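You operate a simulated robot arm through the tools that you are given. There is no shell and no other tool.

The job below is to be done with a simulated robot arm. You get a single attempt, and the scene is never put back.

Task
Put things in order on the top of mould 63. At the end: the white cup stands where the cream fuse carton stood; the blue cage key stands where the green spring stood; the green spring from the top of mould 63 stands where the white cup stood; the cream fuse carton from the top of mould 63 is on the silver cover plate; whatever was shut is shut again. Leave all else as you found it, and nothing knocked over.

The check looks at the end state, three seconds after you hand in, the way a careful person would. Anything else that was tipped, shoved, dropped, spilled or broken makes it a failure. A push-on lid holds only when it is set on centred and level and pressed home; a screw cap is set on level and turned clockwise until tight.

Robot
A 6-joint arm with a two-finger parallel gripper, fixed in place. Base frame: the origin is at the foot of the arm, x ahead of it, y to its left, z up; the work surface is at about z = 0. Units: mm, rad, N and s.
With the tool pointing down near the work surface it reaches from about 180 to 460 mm from the base axis. Its first joint turns from -1.222 to 1.222 rad. Payload 1.9 kg.
The TCP is the grasp point between the finger pads, 23 mm short of the fingertips. In the tool frame z runs along the fingers and y along their closing line. Largest opening 94 mm; finger width 38, thickness 10; the body of the gripper, 54 by 96 mm, starts 39 mm behind the TCP.
Orientation is that of the tool frame in the base frame, as a unit quaternion [x, y, z, w]. With the fingers straight down and closing along the base's y, the tool's x points along the base's -x, its y along +y and its z along -z.

Tools
- The arm moves only by the tool play_rows. Its argument "rows" is a list of rows, each an object of numbers (a shift or turn left out is 0, a gripper value left out holds the last): "dx", "dy", "dz": the shift along the tool's x, y, z in mm; "ax", "ay", "az": the turn, a rotation vector about the tool's x, y, z in rad. In form: [{"dx": .., "dy": .., "dz": .., "ax": .., "ay": .., "az": ..}, ...]. A call has 1 to 20 rows; each row shifts and turns the commanded pose from where the row before left it, along the tool's axes as they then stand. "gripper" is the opening, from 0 (shut) to 1 (fully open), set as the call begins (left out, the last holds). A row lasts 0.2 s, in which the tool goes at most 50 mm and 0.15 rad; a call with a longer step from one row to the next is refused whole, and so is a gripper value outside its range. A pose out of reach is approached as far as the arm can. The call stops where the force on the tool passes 40 N (or 10 N more than at its start, if that is more) or the arm is blocked; 0.2 s more then pass. Each finger travels about 108 mm/s and halts on what it meets, pressing with about 27 N; the grip force reading is that of the motor and also rises with nothing between the fingers. The clock runs only during rows and for 0.2 s after the last one: add rows that do not move to give the fingers time. The reply holds the time, the measured pose of the TCP, the force on the tool along the base axes, the opening and the grip force, in the units named above and with some noise, with the torque about the TCP (base axes, N m) and any sound that the robot's microphone picked up.
- Cameras (640 x 400 px; columns grow to the right, rows downward): "scene" is fixed at [25.4, 293.1, 457.1]; the picture's right is [-0.95, -0.33, 0.00], its down [-0.13, 0.39, -0.91] and it looks along [0.30, -0.86, -0.41] (base axes); focal length 307 px, centre (320, 200). "wrist" rides on the gripper at [86, 16, -75] in the tool frame; the picture's right is [-0.18, 0.98, 0.00], its down [-0.58, -0.11, -0.81] and it looks along [-0.79, -0.15, 0.59] (tool axes); focal length 243 px, centre (320, 200). There is no depth. A picture from a camera that has moved, and an enlarged one, comes with that camera's place and axes in the base frame and with its lens. The place of the scene camera against the robot may be out by one fixed shift of up to 18 mm in any direction.
- capture(camera): a new picture of that camera. The clock stands still meanwhile.
- zoom(camera, box): a new picture of the part [left, top, right, bottom] of that camera's present view, enlarged. The clock stands still meanwhile.
- hand_in(): hands the job in; it is judged then, once.

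Nothing tells you positions but the pictures and the camera data. Unless the task says otherwise, let go and move clear before handing in.

The tools are called after "Request:" as a command line: name --argument value ..., lists and objects as JSON in quotes. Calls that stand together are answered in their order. play_rows: Moves the arm, as the interface text tells. Its arguments: {"type":"object","properties":{"rows":{"type":"array","items":{"type":"object","properties":{"dx":{"type":"number"},"dy":{"type":"number"},"dz":{"type":"number"},"ax":{"type":"number"},"ay":{"type":"number"},"az":{"type":"number"}}}},"gripper":{"type":"number"}},"required":["rows"]} The other tools are called the same way: capture (camera) takes a picture; zoom (camera, box) takes an enlarged picture of a part of a camera's view; hand_in () hands the job in.

At the start:

```text
clock: 0.0
tool_pos: [216.1, -220.3, 314.5]
tcp_rot: [0.0, 1.0, 0.0, 0.001]
force: [0.2, 0.1, 0.5]
moment: [0.01, 0.03, 0.02]
width: 94.1
finger_force: 0.1
```

scene: 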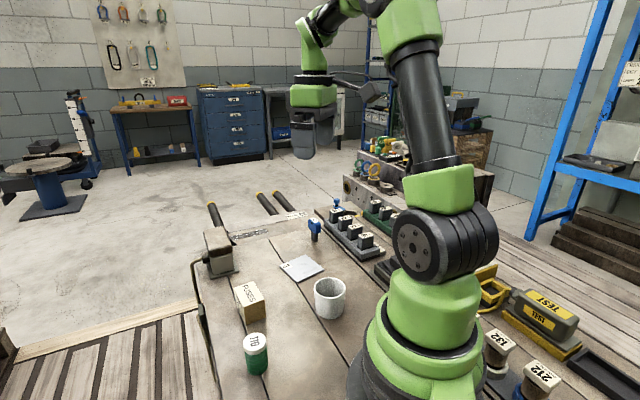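
wrist: 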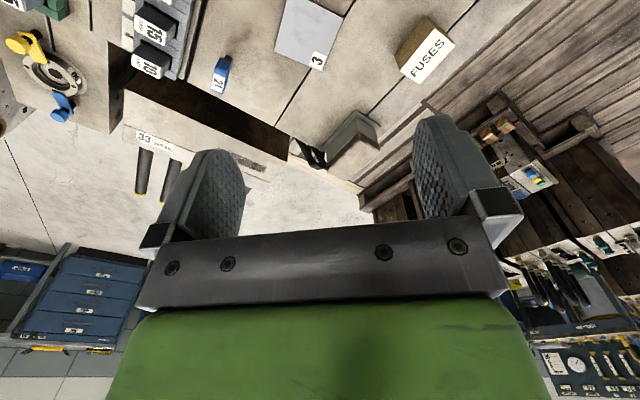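

I see a work surface with a fuse carton, a white cup, a blue key-like piece, a plate and a green tub, but no spring yet. I'll look closer before moving anything.

Request:
zoom --camera "scene" --box '[180, 180, 400, 400]'

Request:
zoom --camera "scene" --box '[300, 120, 500, 300]'

Request:
zoom --camera "scene" --box '[460, 220, 640, 400]'

Request:
zoom --camera "wrist" --box '[0, 0, 480, 200]'

```text
1.82 times, centred on (290, 290) of scene
camera zoom: at [25.4, 293.1, 457.1], right [-0.95, -0.33, 0.0], down [-0.13, 0.39, -0.91], along [0.3, -0.86, -0.41], focal length 558 px, centre (374, 36)
```

zoom: 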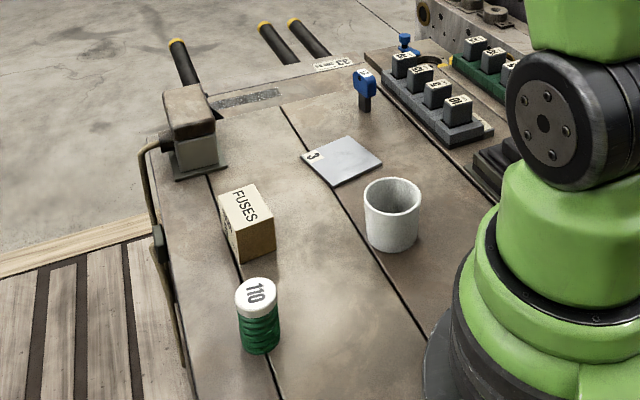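

```text
2.22 times, centred on (400, 210) of scene
camera zoom: at [25.4, 293.1, 457.1], right [-0.95, -0.33, 0.0], down [-0.13, 0.39, -0.91], along [0.3, -0.86, -0.41], focal length 683 px, centre (142, 178)
```

zoom: 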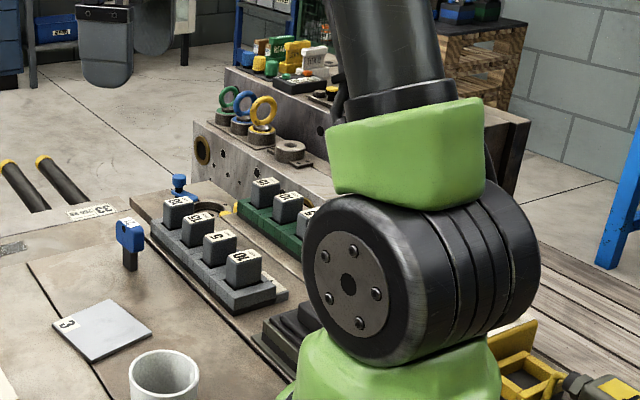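

```text
2.22 times, centred on (550, 310) of scene
camera zoom: at [25.4, 293.1, 457.1], right [-0.95, -0.33, 0.0], down [-0.13, 0.39, -0.91], along [0.3, -0.86, -0.41], focal length 683 px, centre (-191, -44)
```

zoom: 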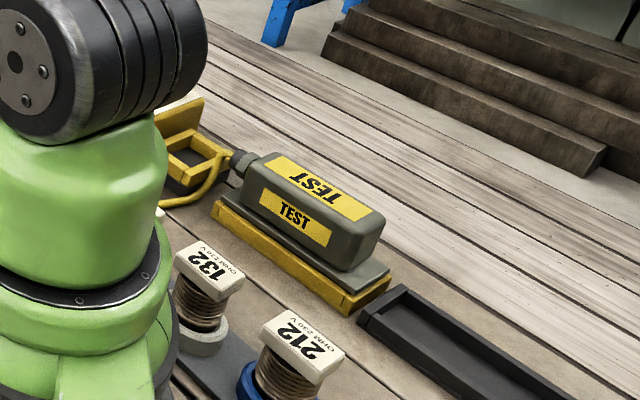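

```text
1.33 times, centred on (240, 100) of wrist
camera zoom: at [129.6, -204.3, 388.6], right [0.18, 0.98, 0.0], down [0.58, -0.11, 0.81], along [0.79, -0.15, -0.59], focal length 324 px, centre (427, 333)
```

zoom: 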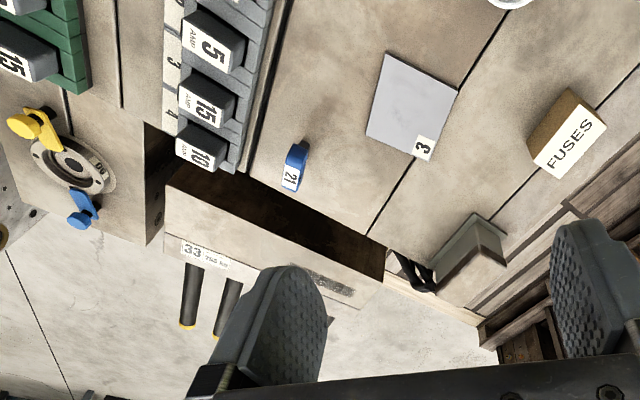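

I can make out the 110 green coil-bodied piece, the fuse carton, the cup, the silver plate 3 and the blue key 21. I'm zooming in further to identify the pieces and the mould label.

Request:
zoom --camera "scene" --box '[220, 320, 300, 400]'

Request:
zoom --camera "scene" --box '[270, 180, 350, 260]'

Request:
zoom --camera "scene" --box '[210, 260, 360, 340]'

Request:
zoom --camera "scene" --box '[340, 130, 440, 220]'

Request:
zoom --camera "wrist" --box '[0, 0, 240, 150]'

Request:
zoom --camera "wrist" --box '[240, 0, 480, 150]'

Request:
zoom --camera "scene" --box '[180, 190, 270, 290]'

```text
5.00 times, centred on (260, 360) of scene
camera zoom: at [25.4, 293.1, 457.1], right [-0.95, -0.33, 0.0], down [-0.13, 0.39, -0.91], along [0.3, -0.86, -0.41], focal length 1536 px, centre (620, -600)
```

zoom: 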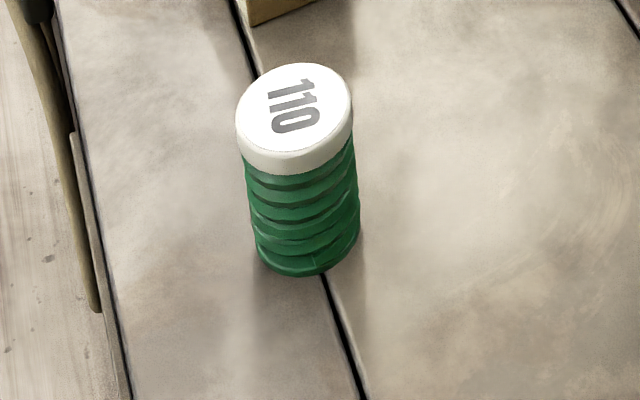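

```text
5.00 times, centred on (310, 220) of scene
camera zoom: at [25.4, 293.1, 457.1], right [-0.95, -0.33, 0.0], down [-0.13, 0.39, -0.91], along [0.3, -0.86, -0.41], focal length 1536 px, centre (370, 100)
```

zoom: 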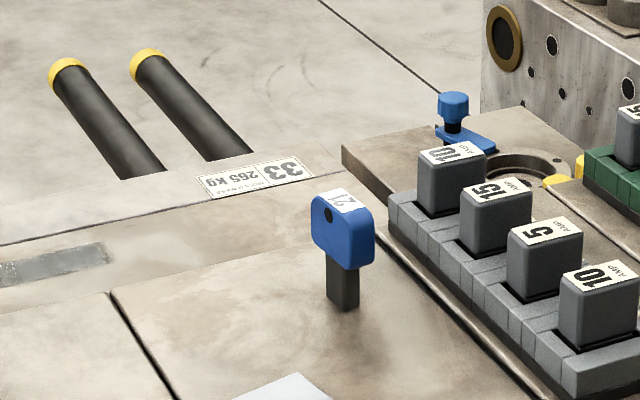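

```text
4.27 times, centred on (285, 300) of scene
camera zoom: at [25.4, 293.1, 457.1], right [-0.95, -0.33, 0.0], down [-0.13, 0.39, -0.91], along [0.3, -0.86, -0.41], focal length 1310 px, centre (469, -227)
```

zoom: 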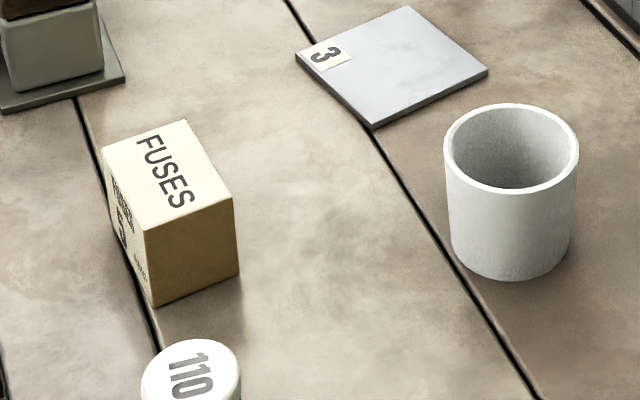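

```text
4.44 times, centred on (390, 175) of scene
camera zoom: at [25.4, 293.1, 457.1], right [-0.95, -0.33, 0.0], down [-0.13, 0.39, -0.91], along [0.3, -0.86, -0.41], focal length 1365 px, centre (9, 311)
```

zoom: 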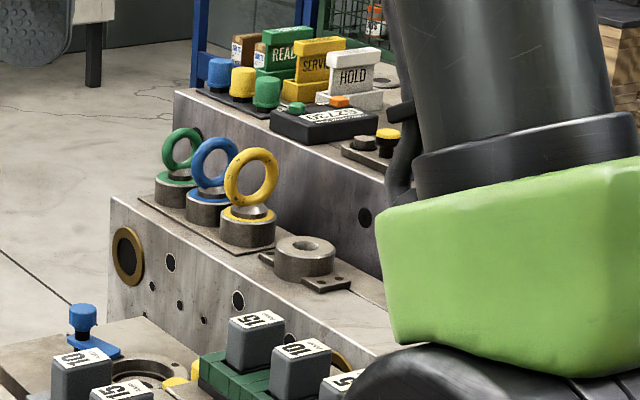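

```text
2.67 times, centred on (120, 75) of wrist
camera zoom: at [129.6, -204.3, 388.6], right [0.18, 0.98, 0.0], down [0.58, -0.11, 0.81], along [0.79, -0.15, -0.59], focal length 647 px, centre (853, 533)
```

zoom: 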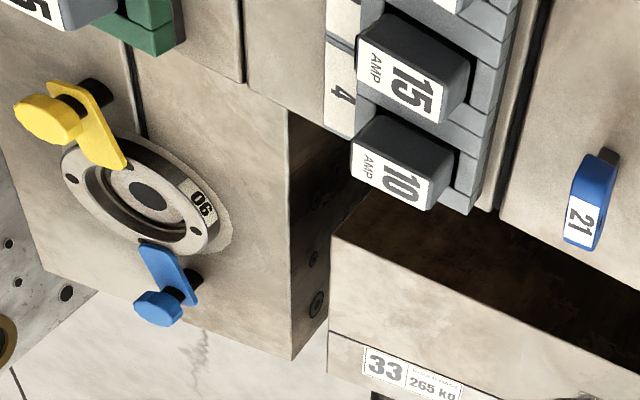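

```text
2.67 times, centred on (360, 75) of wrist
camera zoom: at [129.6, -204.3, 388.6], right [0.18, 0.98, 0.0], down [0.58, -0.11, 0.81], along [0.79, -0.15, -0.59], focal length 647 px, centre (213, 533)
```

zoom: 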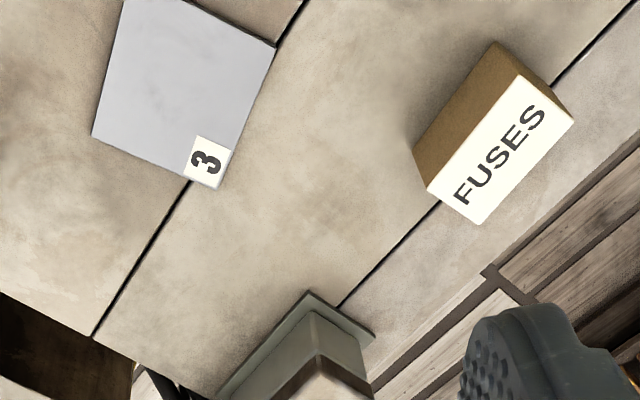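

```text
4.00 times, centred on (225, 240) of scene
camera zoom: at [25.4, 293.1, 457.1], right [-0.95, -0.33, 0.0], down [-0.13, 0.39, -0.91], along [0.3, -0.86, -0.41], focal length 1229 px, centre (700, 40)
```

zoom: 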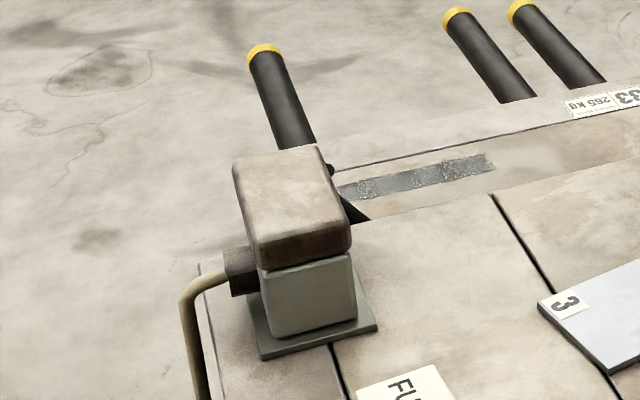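

The 110 piece is the green spring with its white cap, and cup, carton, plate and key all lie on the mould top. From the wrist picture I take the carton at about (303,-91), the plate at (260,-247) and the key at (268,-372). Next I move the arm high to view the cup and spring.

Request:
play_rows --rows '[{"dx": 22, "dy": 40}, {"dx": 22, "dy": 40}, {"dx": 22, "dy": 40}, {}]' --gripper 1

Request:
capture --camera "wrist"

Request:
capture --camera "scene"

```text
clock: 1.0
tool_pos: [151.6, -103.6, 315.3]
tcp_rot: [0.001, 1.0, 0.0, 0.001]
force: [0.4, 0.9, 0.7]
moment: [0.01, -0.01, 0.04]
width: 93.7
finger_force: 0.1
```

```text
taken
camera wrist: at [64.6, -86.1, 388.1], right [0.18, 0.98, 0.0], down [0.58, -0.11, 0.81], along [0.79, -0.15, -0.59], focal length 243 px, centre (320, 200)
```

wrist: 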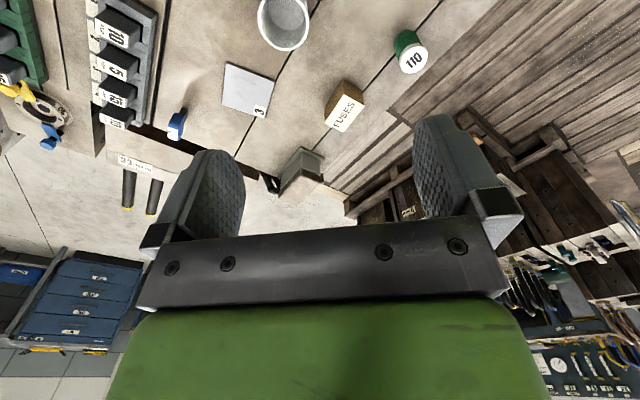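

```text
taken
```

scene: 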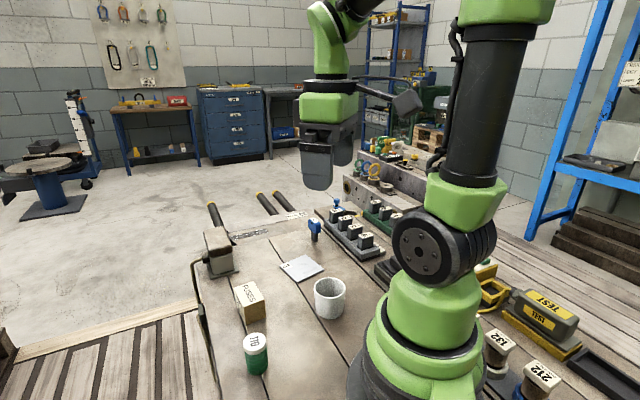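

From here the cup, spring, carton, plate and key are all in view. I'm zooming in to measure each one.

Request:
zoom --camera "wrist" --box '[240, 0, 340, 62]'

Request:
zoom --camera "wrist" --box '[370, 20, 450, 80]'

Request:
zoom --camera "wrist" --box '[210, 50, 370, 150]'

Request:
zoom --camera "wrist" --box '[140, 90, 220, 150]'

```text
6.40 times, centred on (290, 31) of wrist
camera zoom: at [64.6, -86.1, 388.1], right [0.18, 0.98, 0.0], down [0.58, -0.11, 0.81], along [0.79, -0.15, -0.59], focal length 1553 px, centre (512, 1282)
```

zoom: 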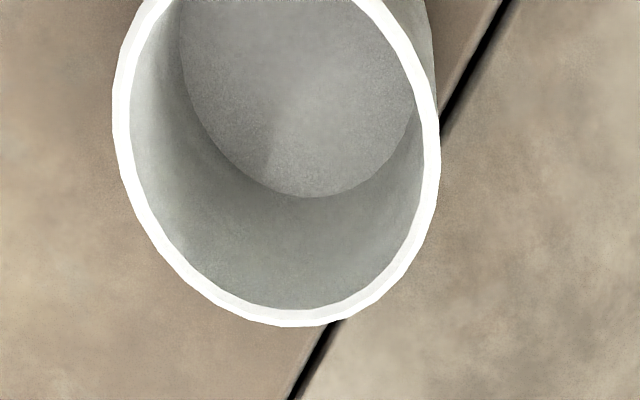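

```text
6.67 times, centred on (410, 50) of wrist
camera zoom: at [64.6, -86.1, 388.1], right [0.18, 0.98, 0.0], down [0.58, -0.11, 0.81], along [0.79, -0.15, -0.59], focal length 1618 px, centre (-280, 1200)
```

zoom: 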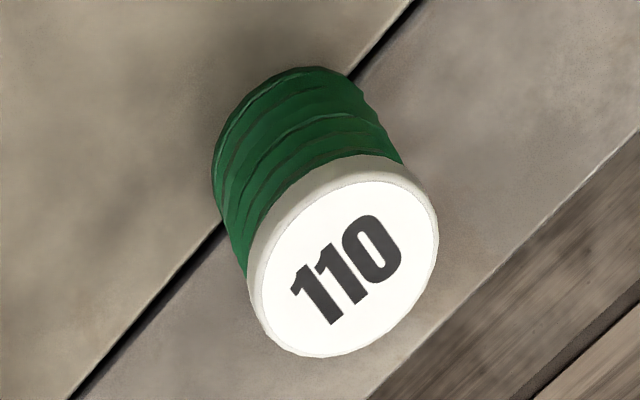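

```text
4.00 times, centred on (290, 100) of wrist
camera zoom: at [64.6, -86.1, 388.1], right [0.18, 0.98, 0.0], down [0.58, -0.11, 0.81], along [0.79, -0.15, -0.59], focal length 970 px, centre (440, 600)
```

zoom: 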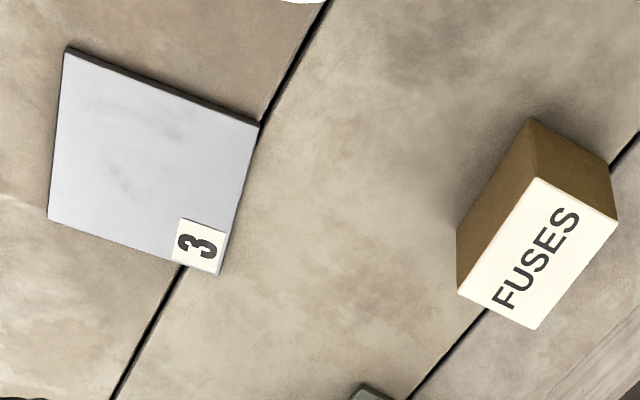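

```text
6.67 times, centred on (180, 120) of wrist
camera zoom: at [64.6, -86.1, 388.1], right [0.18, 0.98, 0.0], down [0.58, -0.11, 0.81], along [0.79, -0.15, -0.59], focal length 1618 px, centre (1253, 733)
```

zoom: 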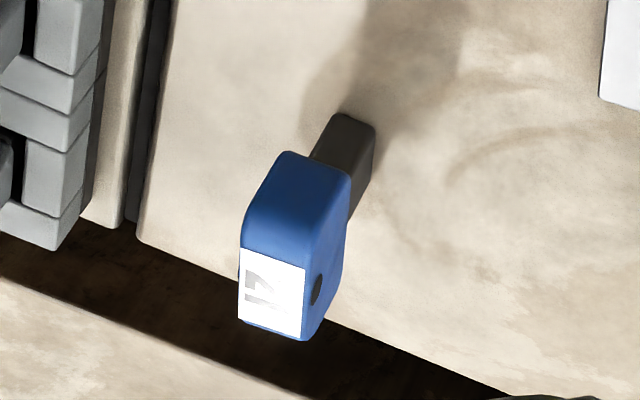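

I now place the carton at (303,-91), 60x40x42 with its long side at about -38°, and the plate centre at (259,-246). The spring is at (229,6), about 58 tall, and the key near (274,-371), about 64 tall. I'll go above the carton, turned to its short side, and look at the cup on the way.

Request:
play_rows --rows '[{"dx": -25.2, "dy": 2.1, "dz": 28}, {"dx": -25.2, "dy": 2.1, "dz": 28}, {"dx": -25.2, "dy": 2.1, "dz": 28}, {"dx": -25.2, "dy": 2.1, "dz": 28}, {"dx": -25.2, "dy": 2.1, "dz": 28}, {"dx": -25.2, "dy": 2.1, "dz": 28}, {"az": 0.136}, {"az": 0.136}, {"az": 0.136}, {"az": 0.136}, {"az": 0.135}, {}, {}]'

Request:
capture --camera "wrist"

Request:
capture --camera "scene"

```text
clock: 3.8
tool_pos: [302.5, -87.2, 147.2]
tcp_rot: [0.333, 0.943, -0.001, 0.001]
force: [0.1, -0.4, 0.2]
moment: [-0.03, 0.02, -0.01]
width: 93.8
finger_force: 0.1
```

```text
taken
camera wrist: at [245.3, -20.9, 221.0], right [0.76, 0.65, 0.0], down [0.38, -0.45, 0.81], along [0.52, -0.61, -0.59], focal length 243 px, centre (320, 200)
```

wrist: 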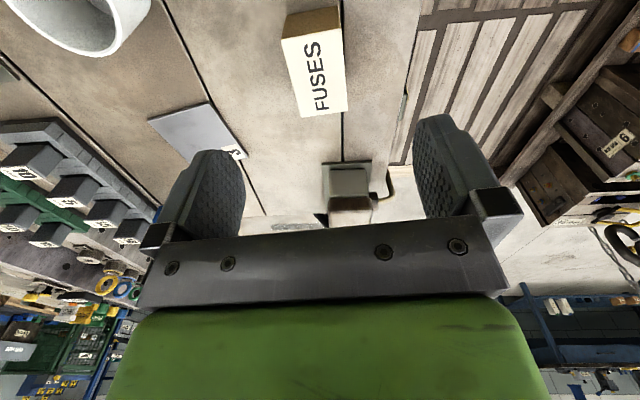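

```text
taken
```

scene: 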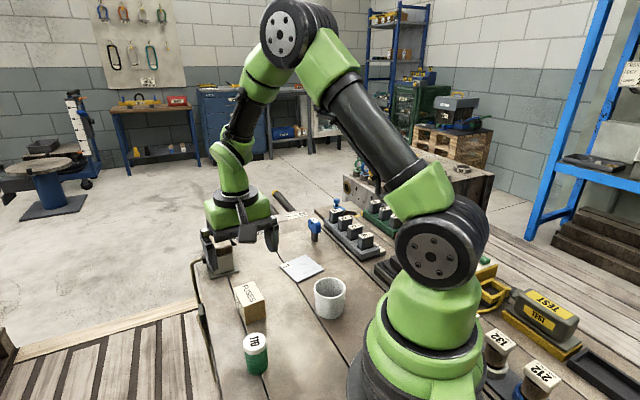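

The gripper is above the carton and turned. I'm zooming in to refine the carton and cup positions.

Request:
zoom --camera "wrist" --box '[250, 0, 378, 120]'

Request:
zoom --camera "wrist" --box '[0, 0, 250, 150]'

```text
3.33 times, centred on (314, 60) of wrist
camera zoom: at [245.3, -20.9, 221.0], right [0.76, 0.65, 0.0], down [0.38, -0.45, 0.81], along [0.52, -0.61, -0.59], focal length 809 px, centre (340, 667)
```

zoom: 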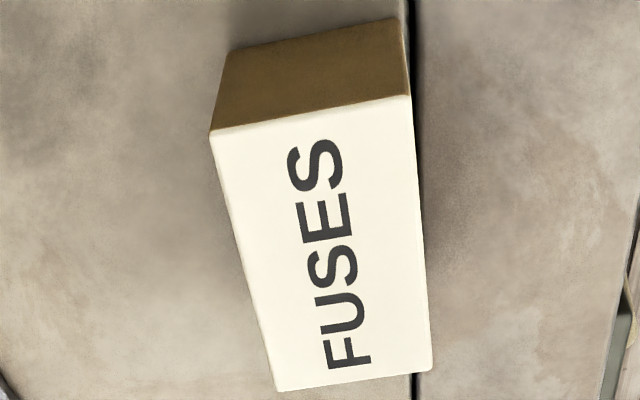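

```text
2.56 times, centred on (125, 75) of wrist
camera zoom: at [245.3, -20.9, 221.0], right [0.76, 0.65, 0.0], down [0.38, -0.45, 0.81], along [0.52, -0.61, -0.59], focal length 621 px, centre (819, 520)
```

zoom: 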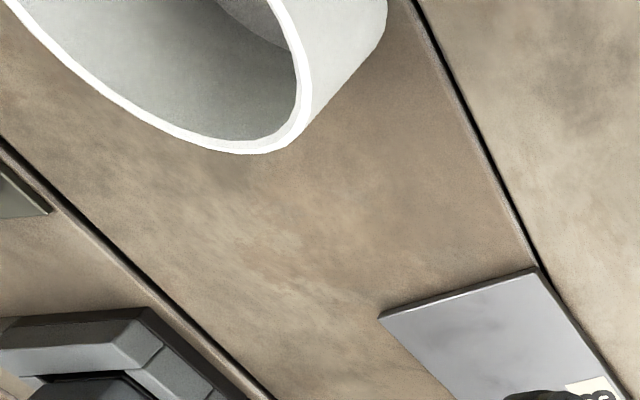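

The carton's refined position is centre (303,-90), about 45 tall. I'll correct slightly and descend around it.

Request:
play_rows --rows '[{"dx": -2.3, "dy": -2.0, "az": 0.024}, {"dz": 30}, {"dz": 30}, {"dz": 30}, {"dz": 20}, {"dz": 8}, {}, {}]' --gripper 1

Request:
capture --camera "wrist"

Request:
zoom --camera "scene" --box '[180, 180, 340, 340]'

```text
clock: 5.6
tool_pos: [304.1, -92.5, 29.5]
tcp_rot: [0.344, 0.939, -0.001, 0.001]
force: [-0.5, 0.5, -0.1]
moment: [0.0, 0.02, 0.01]
width: 93.7
finger_force: 0.1
```

```text
taken
camera wrist: at [247.7, -23.6, 102.3], right [0.78, 0.63, 0.0], down [0.37, -0.46, 0.81], along [0.51, -0.63, -0.59], focal length 243 px, centre (320, 200)
```

wrist: 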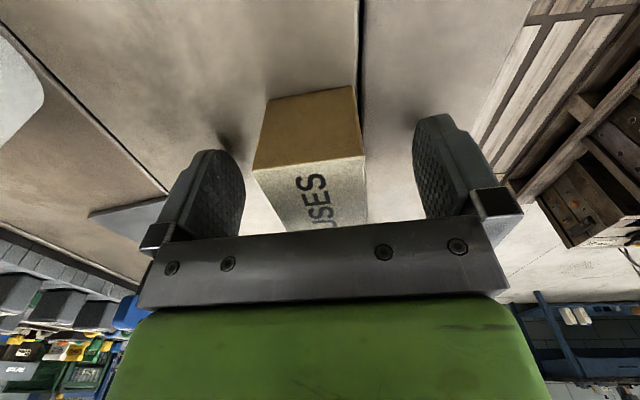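

```text
2.50 times, centred on (260, 260) of scene
camera zoom: at [25.4, 293.1, 457.1], right [-0.95, -0.33, 0.0], down [-0.13, 0.39, -0.91], along [0.3, -0.86, -0.41], focal length 768 px, centre (470, 50)
```

zoom: 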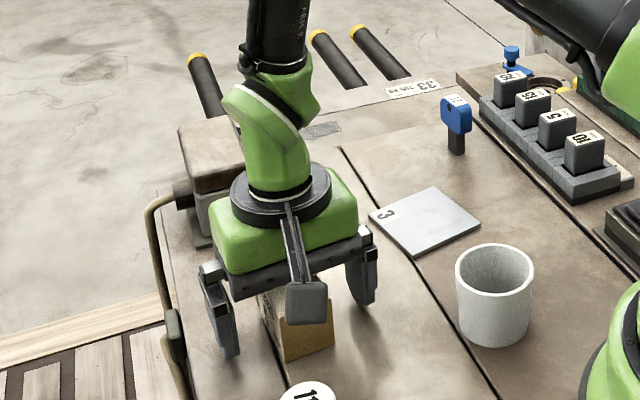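

The carton sits between the pads with clearance on both sides. Closing the gripper.

Request:
play_rows --rows '[{}, {}, {}, {}]' --gripper 0.3

```text
clock: 6.6
tool_pos: [303.8, -92.1, 29.1]
tcp_rot: [0.343, 0.939, 0.0, 0.0]
force: [-0.2, 0.1, -0.7]
moment: [-0.01, 0.0, 0.02]
width: 39.7
finger_force: 26.6
```

The carton is gripped at 39.7 mm. I'll lift it and carry it over the plate.

Request:
play_rows --rows '[{"dz": -15}, {"dz": -25}, {"dz": -30}, {"dx": -11.3, "dy": -24.35}, {"dx": -11.3, "dy": -24.35}, {"dx": -11.3, "dy": -24.35}, {"dx": -11.3, "dy": -24.35}, {"dx": -11.3, "dy": -24.35}, {"dx": -11.1, "dy": -24.35}, {"az": -0.061}, {"az": -0.061}, {}, {}]'

Request:
capture --camera "wrist"

Request:
capture --camera "scene"

```text
clock: 9.4
tool_pos: [259.3, -247.0, 97.9]
tcp_rot: [0.286, 0.958, -0.001, 0.001]
force: [-0.2, -0.7, -0.7]
moment: [-0.02, 0.02, -0.01]
width: 39.6
finger_force: 26.7
```

```text
taken
camera wrist: at [195.9, -184.9, 171.4], right [0.69, 0.72, 0.0], down [0.43, -0.41, 0.81], along [0.58, -0.56, -0.59], focal length 243 px, centre (320, 200)
```

wrist: 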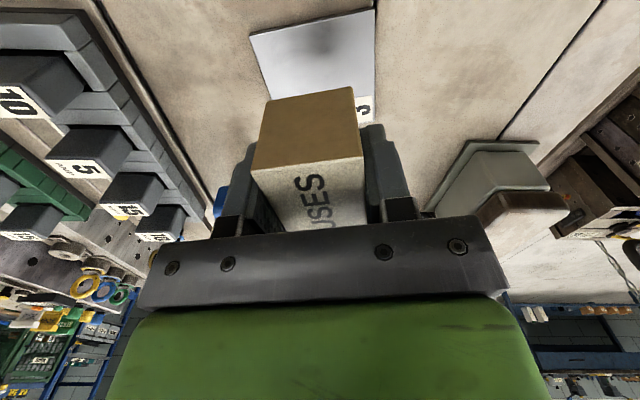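

```text
taken
```

scene: 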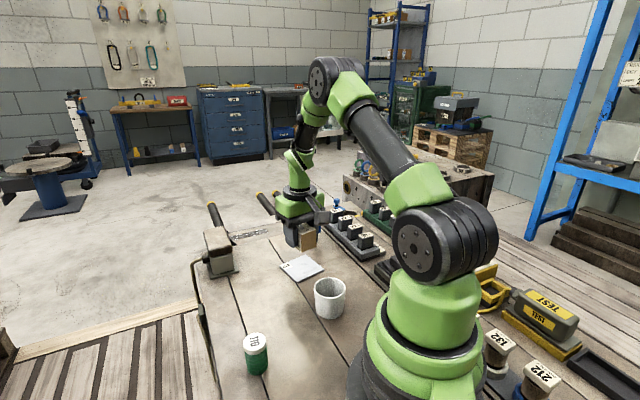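

The carton is level above the plate, well centred. Lowering now, finishing gently.

Request:
play_rows --rows '[{"dx": -1.5, "dz": 20}, {"dz": 20}, {"dz": 15}, {"dz": 5}, {}]'

Request:
play_rows --rows '[{"dz": 2}, {}]'

Request:
zoom --camera "scene" --box '[260, 210, 340, 290]'

```text
clock: 10.6
tool_pos: [261.4, -247.2, 37.3]
tcp_rot: [0.287, 0.958, 0.0, 0.001]
force: [-0.2, -1.0, -1.1]
moment: [0.04, 0.01, 0.03]
width: 39.6
finger_force: 27.0
```

```text
clock: 11.2
tool_pos: [261.2, -246.9, 35.3]
tcp_rot: [0.287, 0.958, 0.0, 0.001]
force: [0.1, 0.2, -0.5]
moment: [0.01, 0.02, 0.01]
width: 39.7
finger_force: 26.7
```

```text
5.00 times, centred on (300, 250) of scene
camera zoom: at [25.4, 293.1, 457.1], right [-0.95, -0.33, 0.0], down [-0.13, 0.39, -0.91], along [0.3, -0.86, -0.41], focal length 1536 px, centre (420, -50)
```

zoom: 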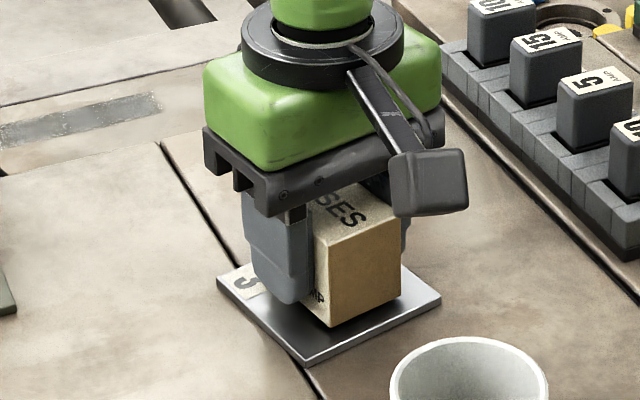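

The carton hangs just above the plate. Continuing in small steps until contact shows on the force.

Request:
play_rows --rows '[{"dz": 1}, {}]'

Request:
play_rows --rows '[{"dz": 1}, {}]'

```text
clock: 11.8
tool_pos: [260.8, -247.7, 35.4]
tcp_rot: [0.284, 0.959, 0.0, 0.0]
force: [-0.5, -0.5, -1.1]
moment: [0.03, -0.01, 0.03]
width: 39.9
finger_force: 27.4
```

```text
clock: 12.4
tool_pos: [259.1, -246.5, 35.3]
tcp_rot: [0.286, 0.958, 0.0, 0.0]
force: [0.7, 0.6, -1.6]
moment: [0.07, -0.01, 0.02]
width: 39.7
finger_force: 26.9
```

Request:
play_rows --rows '[{"dz": 1}, {}]'

Request:
play_rows --rows '[{"dz": 1}, {}]'

Request:
zoom --camera "scene" --box '[280, 240, 330, 290]'

```text
clock: 13.0
tool_pos: [261.3, -247.1, 33.7]
tcp_rot: [0.285, 0.958, 0.0, 0.0]
force: [-1.5, 1.7, 6.4]
moment: [0.01, 0.03, 0.0]
width: 39.8
finger_force: 27.0
```

```text
clock: 13.6
tool_pos: [261.3, -247.2, 34.1]
tcp_rot: [0.286, 0.958, -0.001, 0.003]
force: [-6.6, -3.1, 22.3]
moment: [0.19, 0.36, 0.03]
width: 39.7
finger_force: 26.6
```

```text
8.00 times, centred on (305, 265) of scene
camera zoom: at [25.4, 293.2, 457.0], right [-0.95, -0.33, 0.0], down [-0.13, 0.39, -0.91], along [0.3, -0.86, -0.41], focal length 2457 px, centre (440, -320)
```

zoom: 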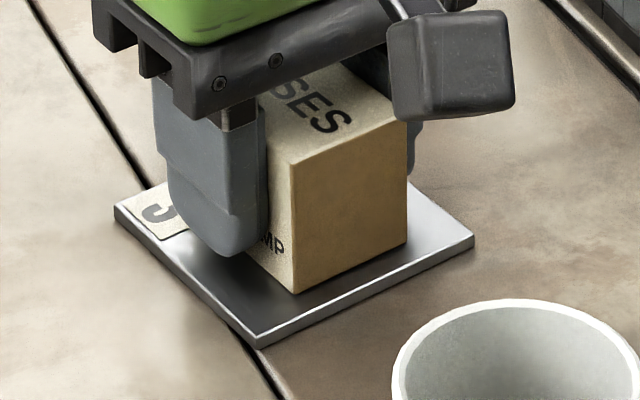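

Contact is made, with 22 N on the plate. I'll ease up a millimetre, release, and rise.

Request:
play_rows --rows '[{"dz": -1}, {}]'

Request:
play_rows --rows '[{}, {}, {}]' --gripper 0.75

Request:
play_rows --rows '[{"dz": -10}, {"dz": -20}, {"dz": -40}, {"dz": -40}, {}]'

Request:
capture --camera "wrist"

Request:
capture --camera "scene"

```text
clock: 14.2
tool_pos: [259.3, -247.3, 34.0]
tcp_rot: [0.286, 0.958, 0.0, 0.0]
force: [3.9, 0.4, 10.5]
moment: [0.03, -0.05, -0.02]
width: 39.8
finger_force: 26.9
```

```text
clock: 15.0
tool_pos: [259.6, -246.7, 34.2]
tcp_rot: [0.286, 0.958, 0.0, 0.001]
force: [-0.2, 0.3, -0.6]
moment: [-0.04, 0.0, -0.01]
width: 70.2
finger_force: 0.1
```

```text
clock: 16.2
tool_pos: [257.5, -245.8, 145.5]
tcp_rot: [0.286, 0.958, 0.0, 0.0]
force: [0.3, 0.1, -0.2]
moment: [0.02, -0.01, 0.0]
width: 70.7
finger_force: 0.1
```

```text
taken
camera wrist: at [194.0, -184.5, 219.1], right [0.69, 0.72, 0.0], down [0.43, -0.41, 0.81], along [0.58, -0.56, -0.59], focal length 243 px, centre (320, 200)
```

wrist: 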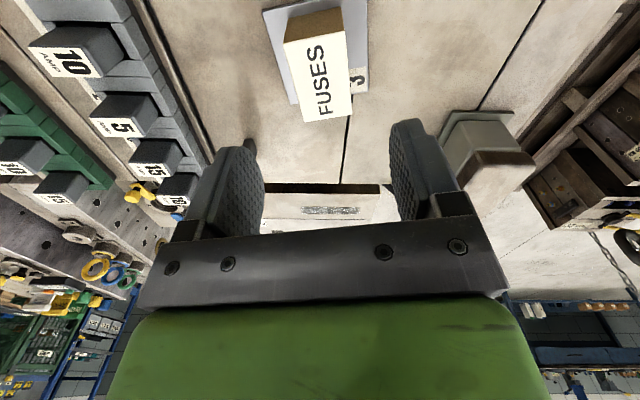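

```text
taken
```

scene: 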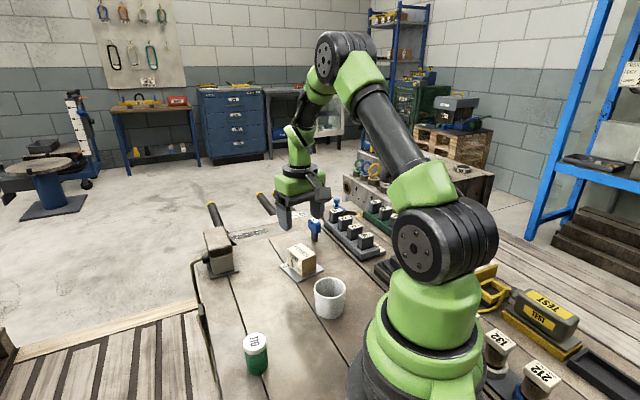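

The carton now stands on the plate. Next I'll tilt the camera to look almost straight down at the cup and spring and measure them.

Request:
play_rows --rows '[{"dx": 20.2, "dy": 9.7, "dz": -27}, {"dx": 20.2, "dy": 9.7, "dz": -27}, {"dx": 20.2, "dy": 9.7, "dz": -27}, {"dx": 20.2, "dy": 9.7, "dz": -27}, {"dx": 20.2, "dy": 9.7, "dz": -27}, {"ay": 0.15}, {"ay": 0.15}, {"ay": 0.15}, {"ay": 0.15}, {}, {}]'

Request:
capture --camera "wrist"

```text
clock: 18.6
tool_pos: [200.4, -152.6, 278.5]
tcp_rot: [0.273, 0.916, 0.084, -0.282]
force: [-0.1, 0.6, -0.5]
moment: [0.01, 0.01, 0.03]
width: 70.5
finger_force: 0.0
```

```text
taken
camera wrist: at [185.6, -121.7, 387.8], right [0.67, 0.74, -0.1], down [0.72, -0.6, 0.34], along [0.19, -0.3, -0.94], focal length 243 px, centre (320, 200)
```

wrist: 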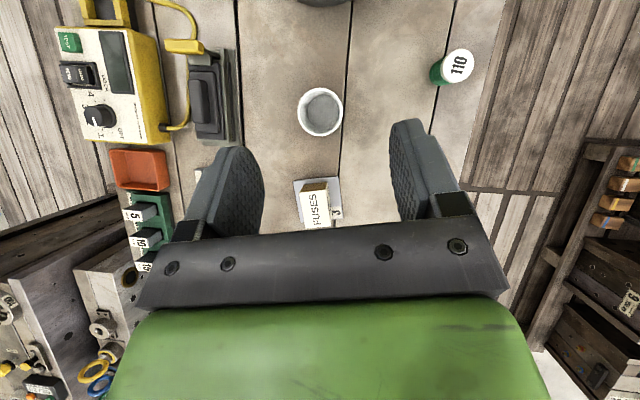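

Request:
zoom --camera "wrist" --box '[270, 70, 370, 140]'

Request:
zoom --camera "wrist" --box '[410, 30, 500, 100]'

Request:
zoom --camera "wrist" --box '[280, 165, 360, 235]'

Request:
zoom --camera "scene" --box '[290, 260, 370, 330]'

```text
5.71 times, centred on (320, 105) of wrist
camera zoom: at [185.6, -121.7, 387.8], right [0.67, 0.74, -0.1], down [0.72, -0.6, 0.34], along [0.19, -0.3, -0.94], focal length 1386 px, centre (320, 743)
```

zoom: 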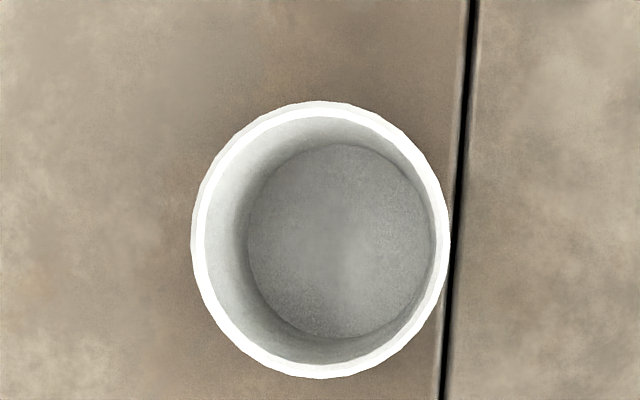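

```text
5.71 times, centred on (455, 65) of wrist
camera zoom: at [185.6, -121.7, 387.8], right [0.67, 0.74, -0.1], down [0.72, -0.6, 0.34], along [0.19, -0.3, -0.94], focal length 1386 px, centre (-451, 971)
```

zoom: 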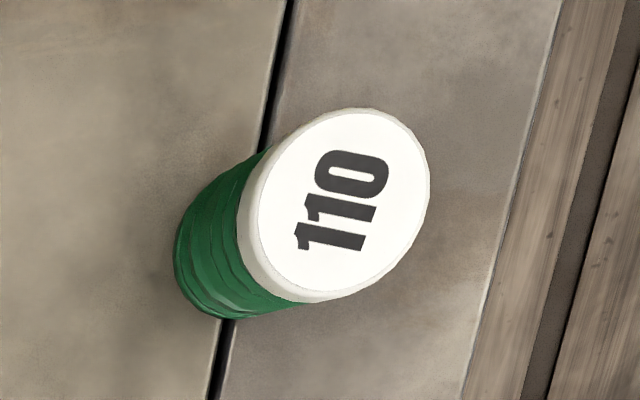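

```text
5.71 times, centred on (320, 200) of wrist
camera zoom: at [185.6, -121.7, 387.8], right [0.67, 0.74, -0.1], down [0.72, -0.6, 0.34], along [0.19, -0.3, -0.94], focal length 1386 px, centre (320, 200)
```

zoom: 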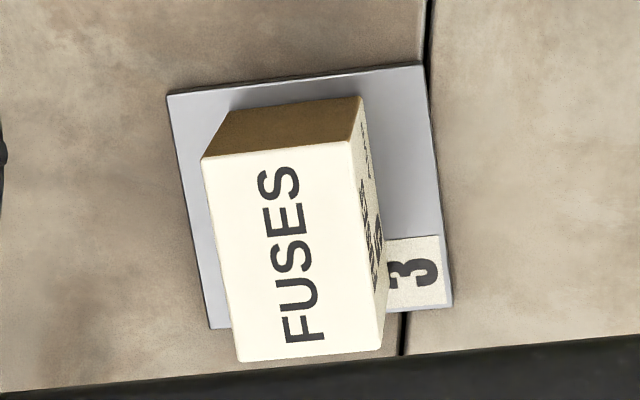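

```text
5.71 times, centred on (330, 295) of scene
camera zoom: at [25.4, 293.1, 457.1], right [-0.95, -0.33, 0.0], down [-0.13, 0.39, -0.91], along [0.3, -0.86, -0.41], focal length 1755 px, centre (263, -343)
```

zoom: 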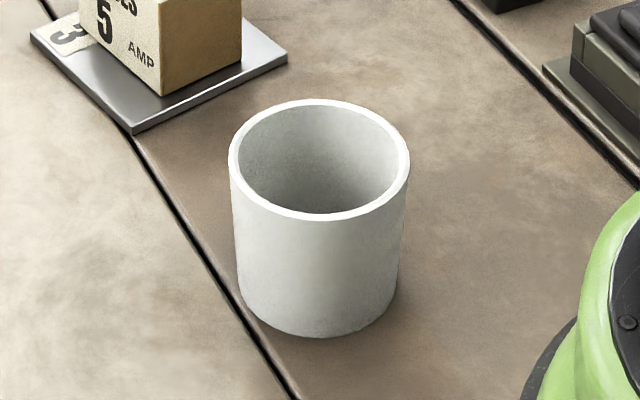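

The cup is empty, about 58 wide and 56 tall, with its centre near (162,-147). The spring checks out near (232,7). I'll straighten the tool, open fully and go above the cup.

Request:
play_rows --rows '[{"ay": -0.15}, {"ay": -0.15}, {"ay": -0.15}, {"ay": -0.15}, {"dx": 17.6, "dy": -8.2, "dz": 25}, {"dx": 17.6, "dy": -8.2, "dz": 25}, {"dz": 40}, {"dz": 40}, {}, {}]' --gripper 1

Request:
capture --camera "wrist"

Request:
zoom --camera "scene" --box '[240, 180, 400, 340]'

```text
clock: 20.8
tool_pos: [161.2, -146.6, 145.8]
tcp_rot: [0.287, 0.958, 0.0, 0.0]
force: [1.3, 0.1, -0.1]
moment: [-0.04, 0.02, 0.01]
width: 93.9
finger_force: 0.1
```

```text
taken
camera wrist: at [97.3, -84.8, 221.4], right [0.69, 0.72, 0.0], down [0.43, -0.41, 0.81], along [0.58, -0.56, -0.59], focal length 243 px, centre (320, 200)
```

wrist: 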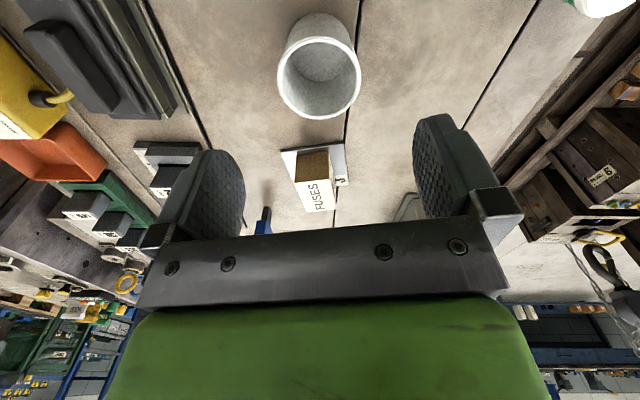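

```text
2.50 times, centred on (320, 260) of scene
camera zoom: at [25.4, 293.1, 457.1], right [-0.95, -0.33, 0.0], down [-0.13, 0.39, -0.91], along [0.3, -0.86, -0.41], focal length 768 px, centre (320, 50)
```

zoom: 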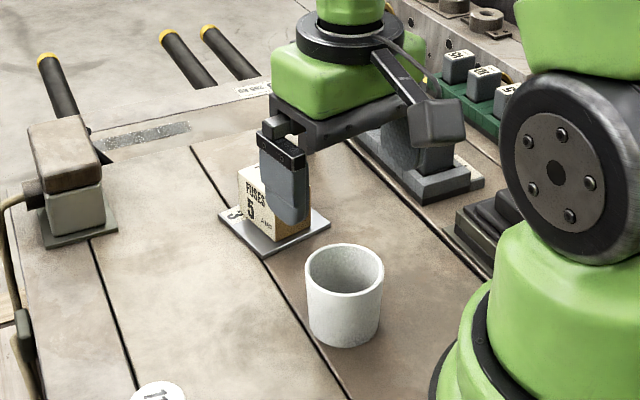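

Request:
zoom --camera "wrist" --box '[260, 0, 380, 130]'

```text
3.08 times, centred on (320, 65) of wrist
camera zoom: at [97.3, -84.8, 221.4], right [0.69, 0.72, 0.0], down [0.43, -0.41, 0.81], along [0.58, -0.56, -0.59], focal length 746 px, centre (320, 615)
```

zoom: 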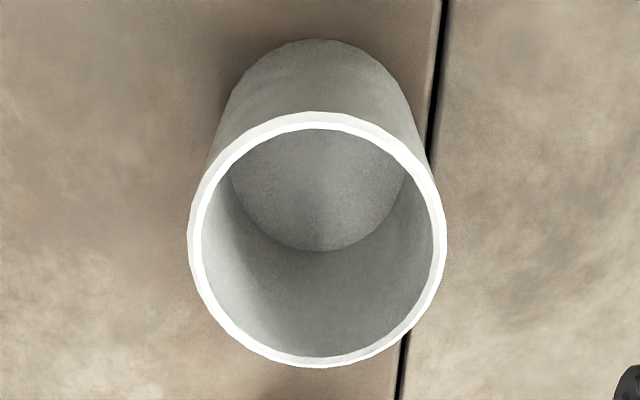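

The cup is centred under the gripper within a millimetre, radius about 28.5. Descending around it and closing.

Request:
play_rows --rows '[{"dz": 30}, {"dz": 30}, {"dz": 30}, {"dz": 18}, {"dz": 8}, {}, {}]'

Request:
play_rows --rows '[{}, {}, {}, {}]' --gripper 0.52

Request:
capture --camera "wrist"

Request:
zoom --camera "scene" --box '[240, 180, 400, 340]'

```text
clock: 22.4
tool_pos: [166.1, -145.1, 32.3]
tcp_rot: [0.286, 0.958, -0.001, 0.001]
force: [-0.3, 1.0, 0.4]
moment: [-0.01, 0.01, 0.03]
width: 94.1
finger_force: 0.1
```

```text
clock: 23.4
tool_pos: [164.9, -144.2, 32.7]
tcp_rot: [0.286, 0.958, 0.0, 0.001]
force: [-0.3, 1.0, -0.3]
moment: [0.0, 0.0, -0.03]
width: 58.0
finger_force: 26.9
```

```text
taken
camera wrist: at [101.3, -83.8, 106.8], right [0.69, 0.72, 0.0], down [0.43, -0.41, 0.81], along [0.58, -0.56, -0.59], focal length 243 px, centre (320, 200)
```

wrist: 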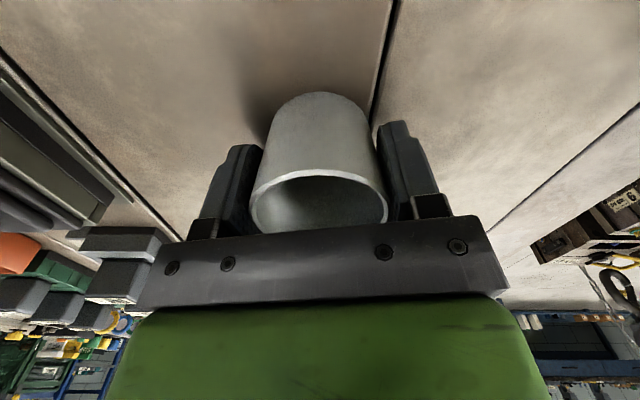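

```text
2.50 times, centred on (320, 260) of scene
camera zoom: at [25.4, 293.1, 457.1], right [-0.95, -0.33, 0.0], down [-0.13, 0.39, -0.91], along [0.3, -0.86, -0.41], focal length 768 px, centre (320, 50)
```

zoom: 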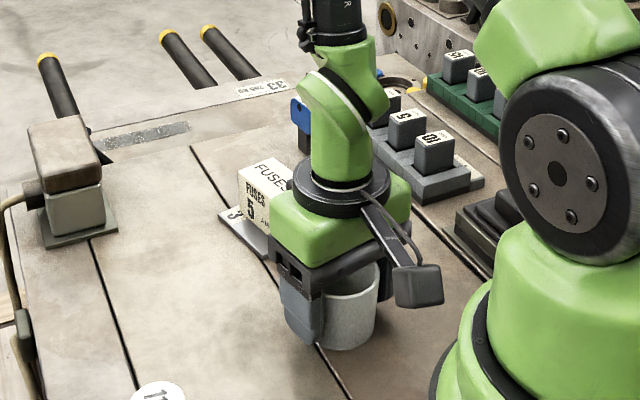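

The cup is gripped at 58 mm. Lifting it and carrying it to the carton's old spot.

Request:
play_rows --rows '[{"dz": -12}, {"dz": -24}, {"dz": -34}, {"dx": -14.6, "dy": 20.2}, {"dx": -14.6, "dy": 20.2}, {"dx": -14.6, "dy": 20.2}, {"dx": -14.6, "dy": 20.2}, {"dx": -14.6, "dy": 20.2}, {"dx": -14.4, "dy": 20.1}, {}, {}]'

Request:
capture --camera "wrist"

Request:
capture --camera "scene"

```text
clock: 25.8
tool_pos: [303.9, -90.9, 102.3]
tcp_rot: [0.287, 0.958, 0.0, 0.001]
force: [0.2, 0.4, -0.6]
moment: [0.02, 0.0, 0.0]
width: 58.1
finger_force: 27.1
```

```text
taken
camera wrist: at [239.3, -29.5, 176.3], right [0.69, 0.72, 0.0], down [0.43, -0.41, 0.81], along [0.58, -0.56, -0.59], focal length 243 px, centre (320, 200)
```

wrist: 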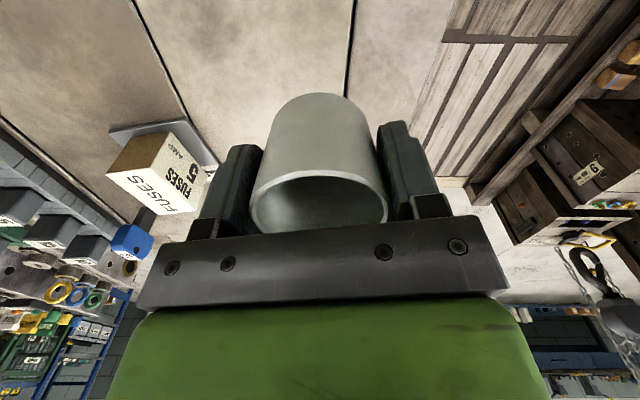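

```text
taken
```

scene: 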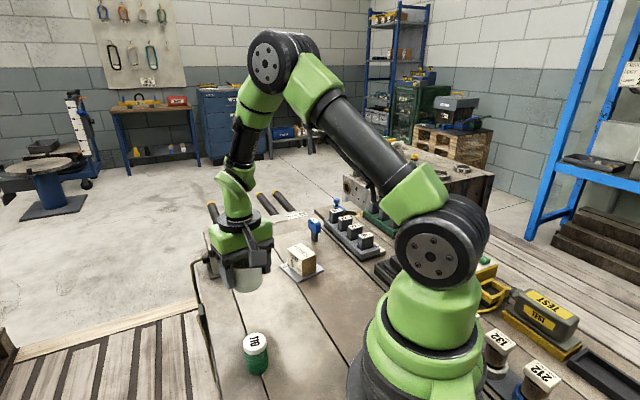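

The cup is held upright over (303,-91). Lowering it most of the way, then in small steps.

Request:
play_rows --rows '[{"dz": 25}, {"dz": 25}, {"dz": 13}, {"dz": 4}, {}]'

Request:
play_rows --rows '[{"dz": 1}, {}]'

Request:
play_rows --rows '[{"dz": 1}, {}]'

```text
clock: 27.0
tool_pos: [304.3, -93.1, 35.4]
tcp_rot: [0.286, 0.958, 0.0, 0.002]
force: [-0.4, 0.2, -0.2]
moment: [-0.02, 0.03, -0.03]
width: 58.2
finger_force: 26.6
```

```text
clock: 27.6
tool_pos: [304.1, -93.3, 34.8]
tcp_rot: [0.286, 0.958, 0.0, 0.001]
force: [-0.8, 0.1, 0.9]
moment: [0.02, -0.04, -0.02]
width: 58.0
finger_force: 27.3
```

```text
clock: 28.2
tool_pos: [303.3, -92.6, 34.3]
tcp_rot: [0.285, 0.958, 0.0, 0.001]
force: [-0.2, 0.3, -0.9]
moment: [0.0, -0.03, 0.03]
width: 57.7
finger_force: 27.1
```

Request:
play_rows --rows '[{"dz": 1}, {}]'

Request:
play_rows --rows '[{"dz": 1}, {}]'

Request:
zoom --camera "scene" --box '[210, 240, 290, 320]'

```text
clock: 28.8
tool_pos: [304.7, -92.2, 33.6]
tcp_rot: [0.285, 0.958, 0.0, 0.001]
force: [-0.1, 0.2, -1.1]
moment: [0.02, 0.01, 0.02]
width: 57.9
finger_force: 26.8
```

```text
clock: 29.4
tool_pos: [305.1, -92.5, 32.1]
tcp_rot: [0.285, 0.958, 0.0, 0.001]
force: [-4.5, 0.2, 19.8]
moment: [0.05, 0.07, 0.08]
width: 57.4
finger_force: 27.1
```

```text
5.00 times, centred on (250, 280) of scene
camera zoom: at [25.3, 293.1, 457.1], right [-0.95, -0.33, 0.0], down [-0.13, 0.39, -0.91], along [0.3, -0.86, -0.41], focal length 1536 px, centre (670, -200)
```

zoom: 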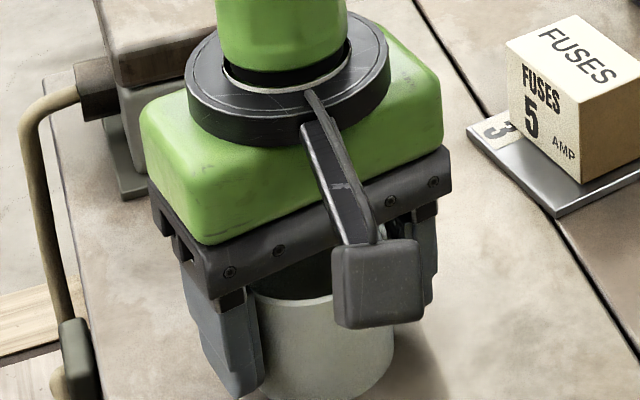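

Contact with the top is made at 20 N. I'll ease off half a millimetre, release, and rise straight up.

Request:
play_rows --rows '[{"dz": -0.7}, {}]'

Request:
play_rows --rows '[{}, {}, {}]' --gripper 0.98

Request:
play_rows --rows '[{"dz": -10}, {"dz": -25}, {"dz": -35}, {"dz": -40}, {}]'

Request:
capture --camera "wrist"

Request:
capture --camera "scene"

```text
clock: 30.0
tool_pos: [304.4, -92.0, 32.0]
tcp_rot: [0.286, 0.958, 0.0, 0.001]
force: [-2.4, 1.1, 14.7]
moment: [0.11, -0.07, 0.01]
width: 57.7
finger_force: 27.0
```

```text
clock: 30.8
tool_pos: [304.0, -92.7, 33.2]
tcp_rot: [0.286, 0.958, -0.001, 0.001]
force: [1.5, -0.6, -0.3]
moment: [0.01, -0.02, 0.02]
width: 92.0
finger_force: 0.1
```

```text
clock: 32.0
tool_pos: [304.7, -93.9, 145.2]
tcp_rot: [0.286, 0.958, -0.001, 0.0]
force: [0.7, -0.8, 0.4]
moment: [0.01, 0.0, 0.0]
width: 92.2
finger_force: 0.0
```

```text
taken
camera wrist: at [240.5, -32.8, 218.5], right [0.69, 0.72, 0.0], down [0.43, -0.41, 0.81], along [0.58, -0.56, -0.59], focal length 243 px, centre (320, 200)
```

wrist: 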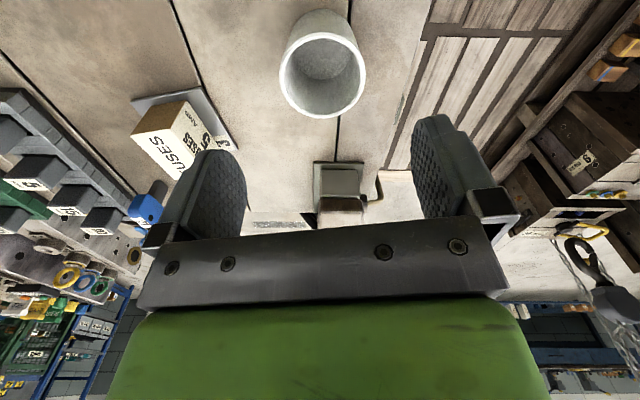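

```text
taken
```

scene: 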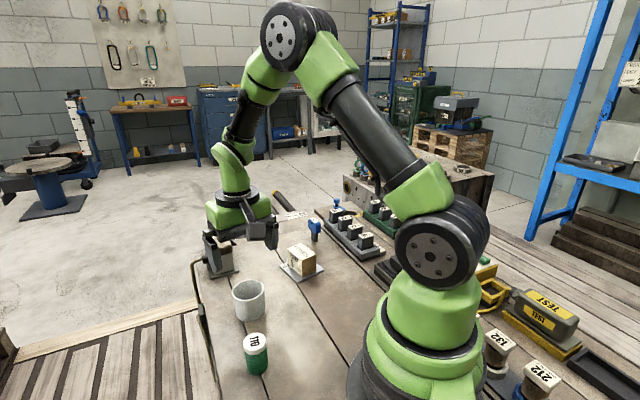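

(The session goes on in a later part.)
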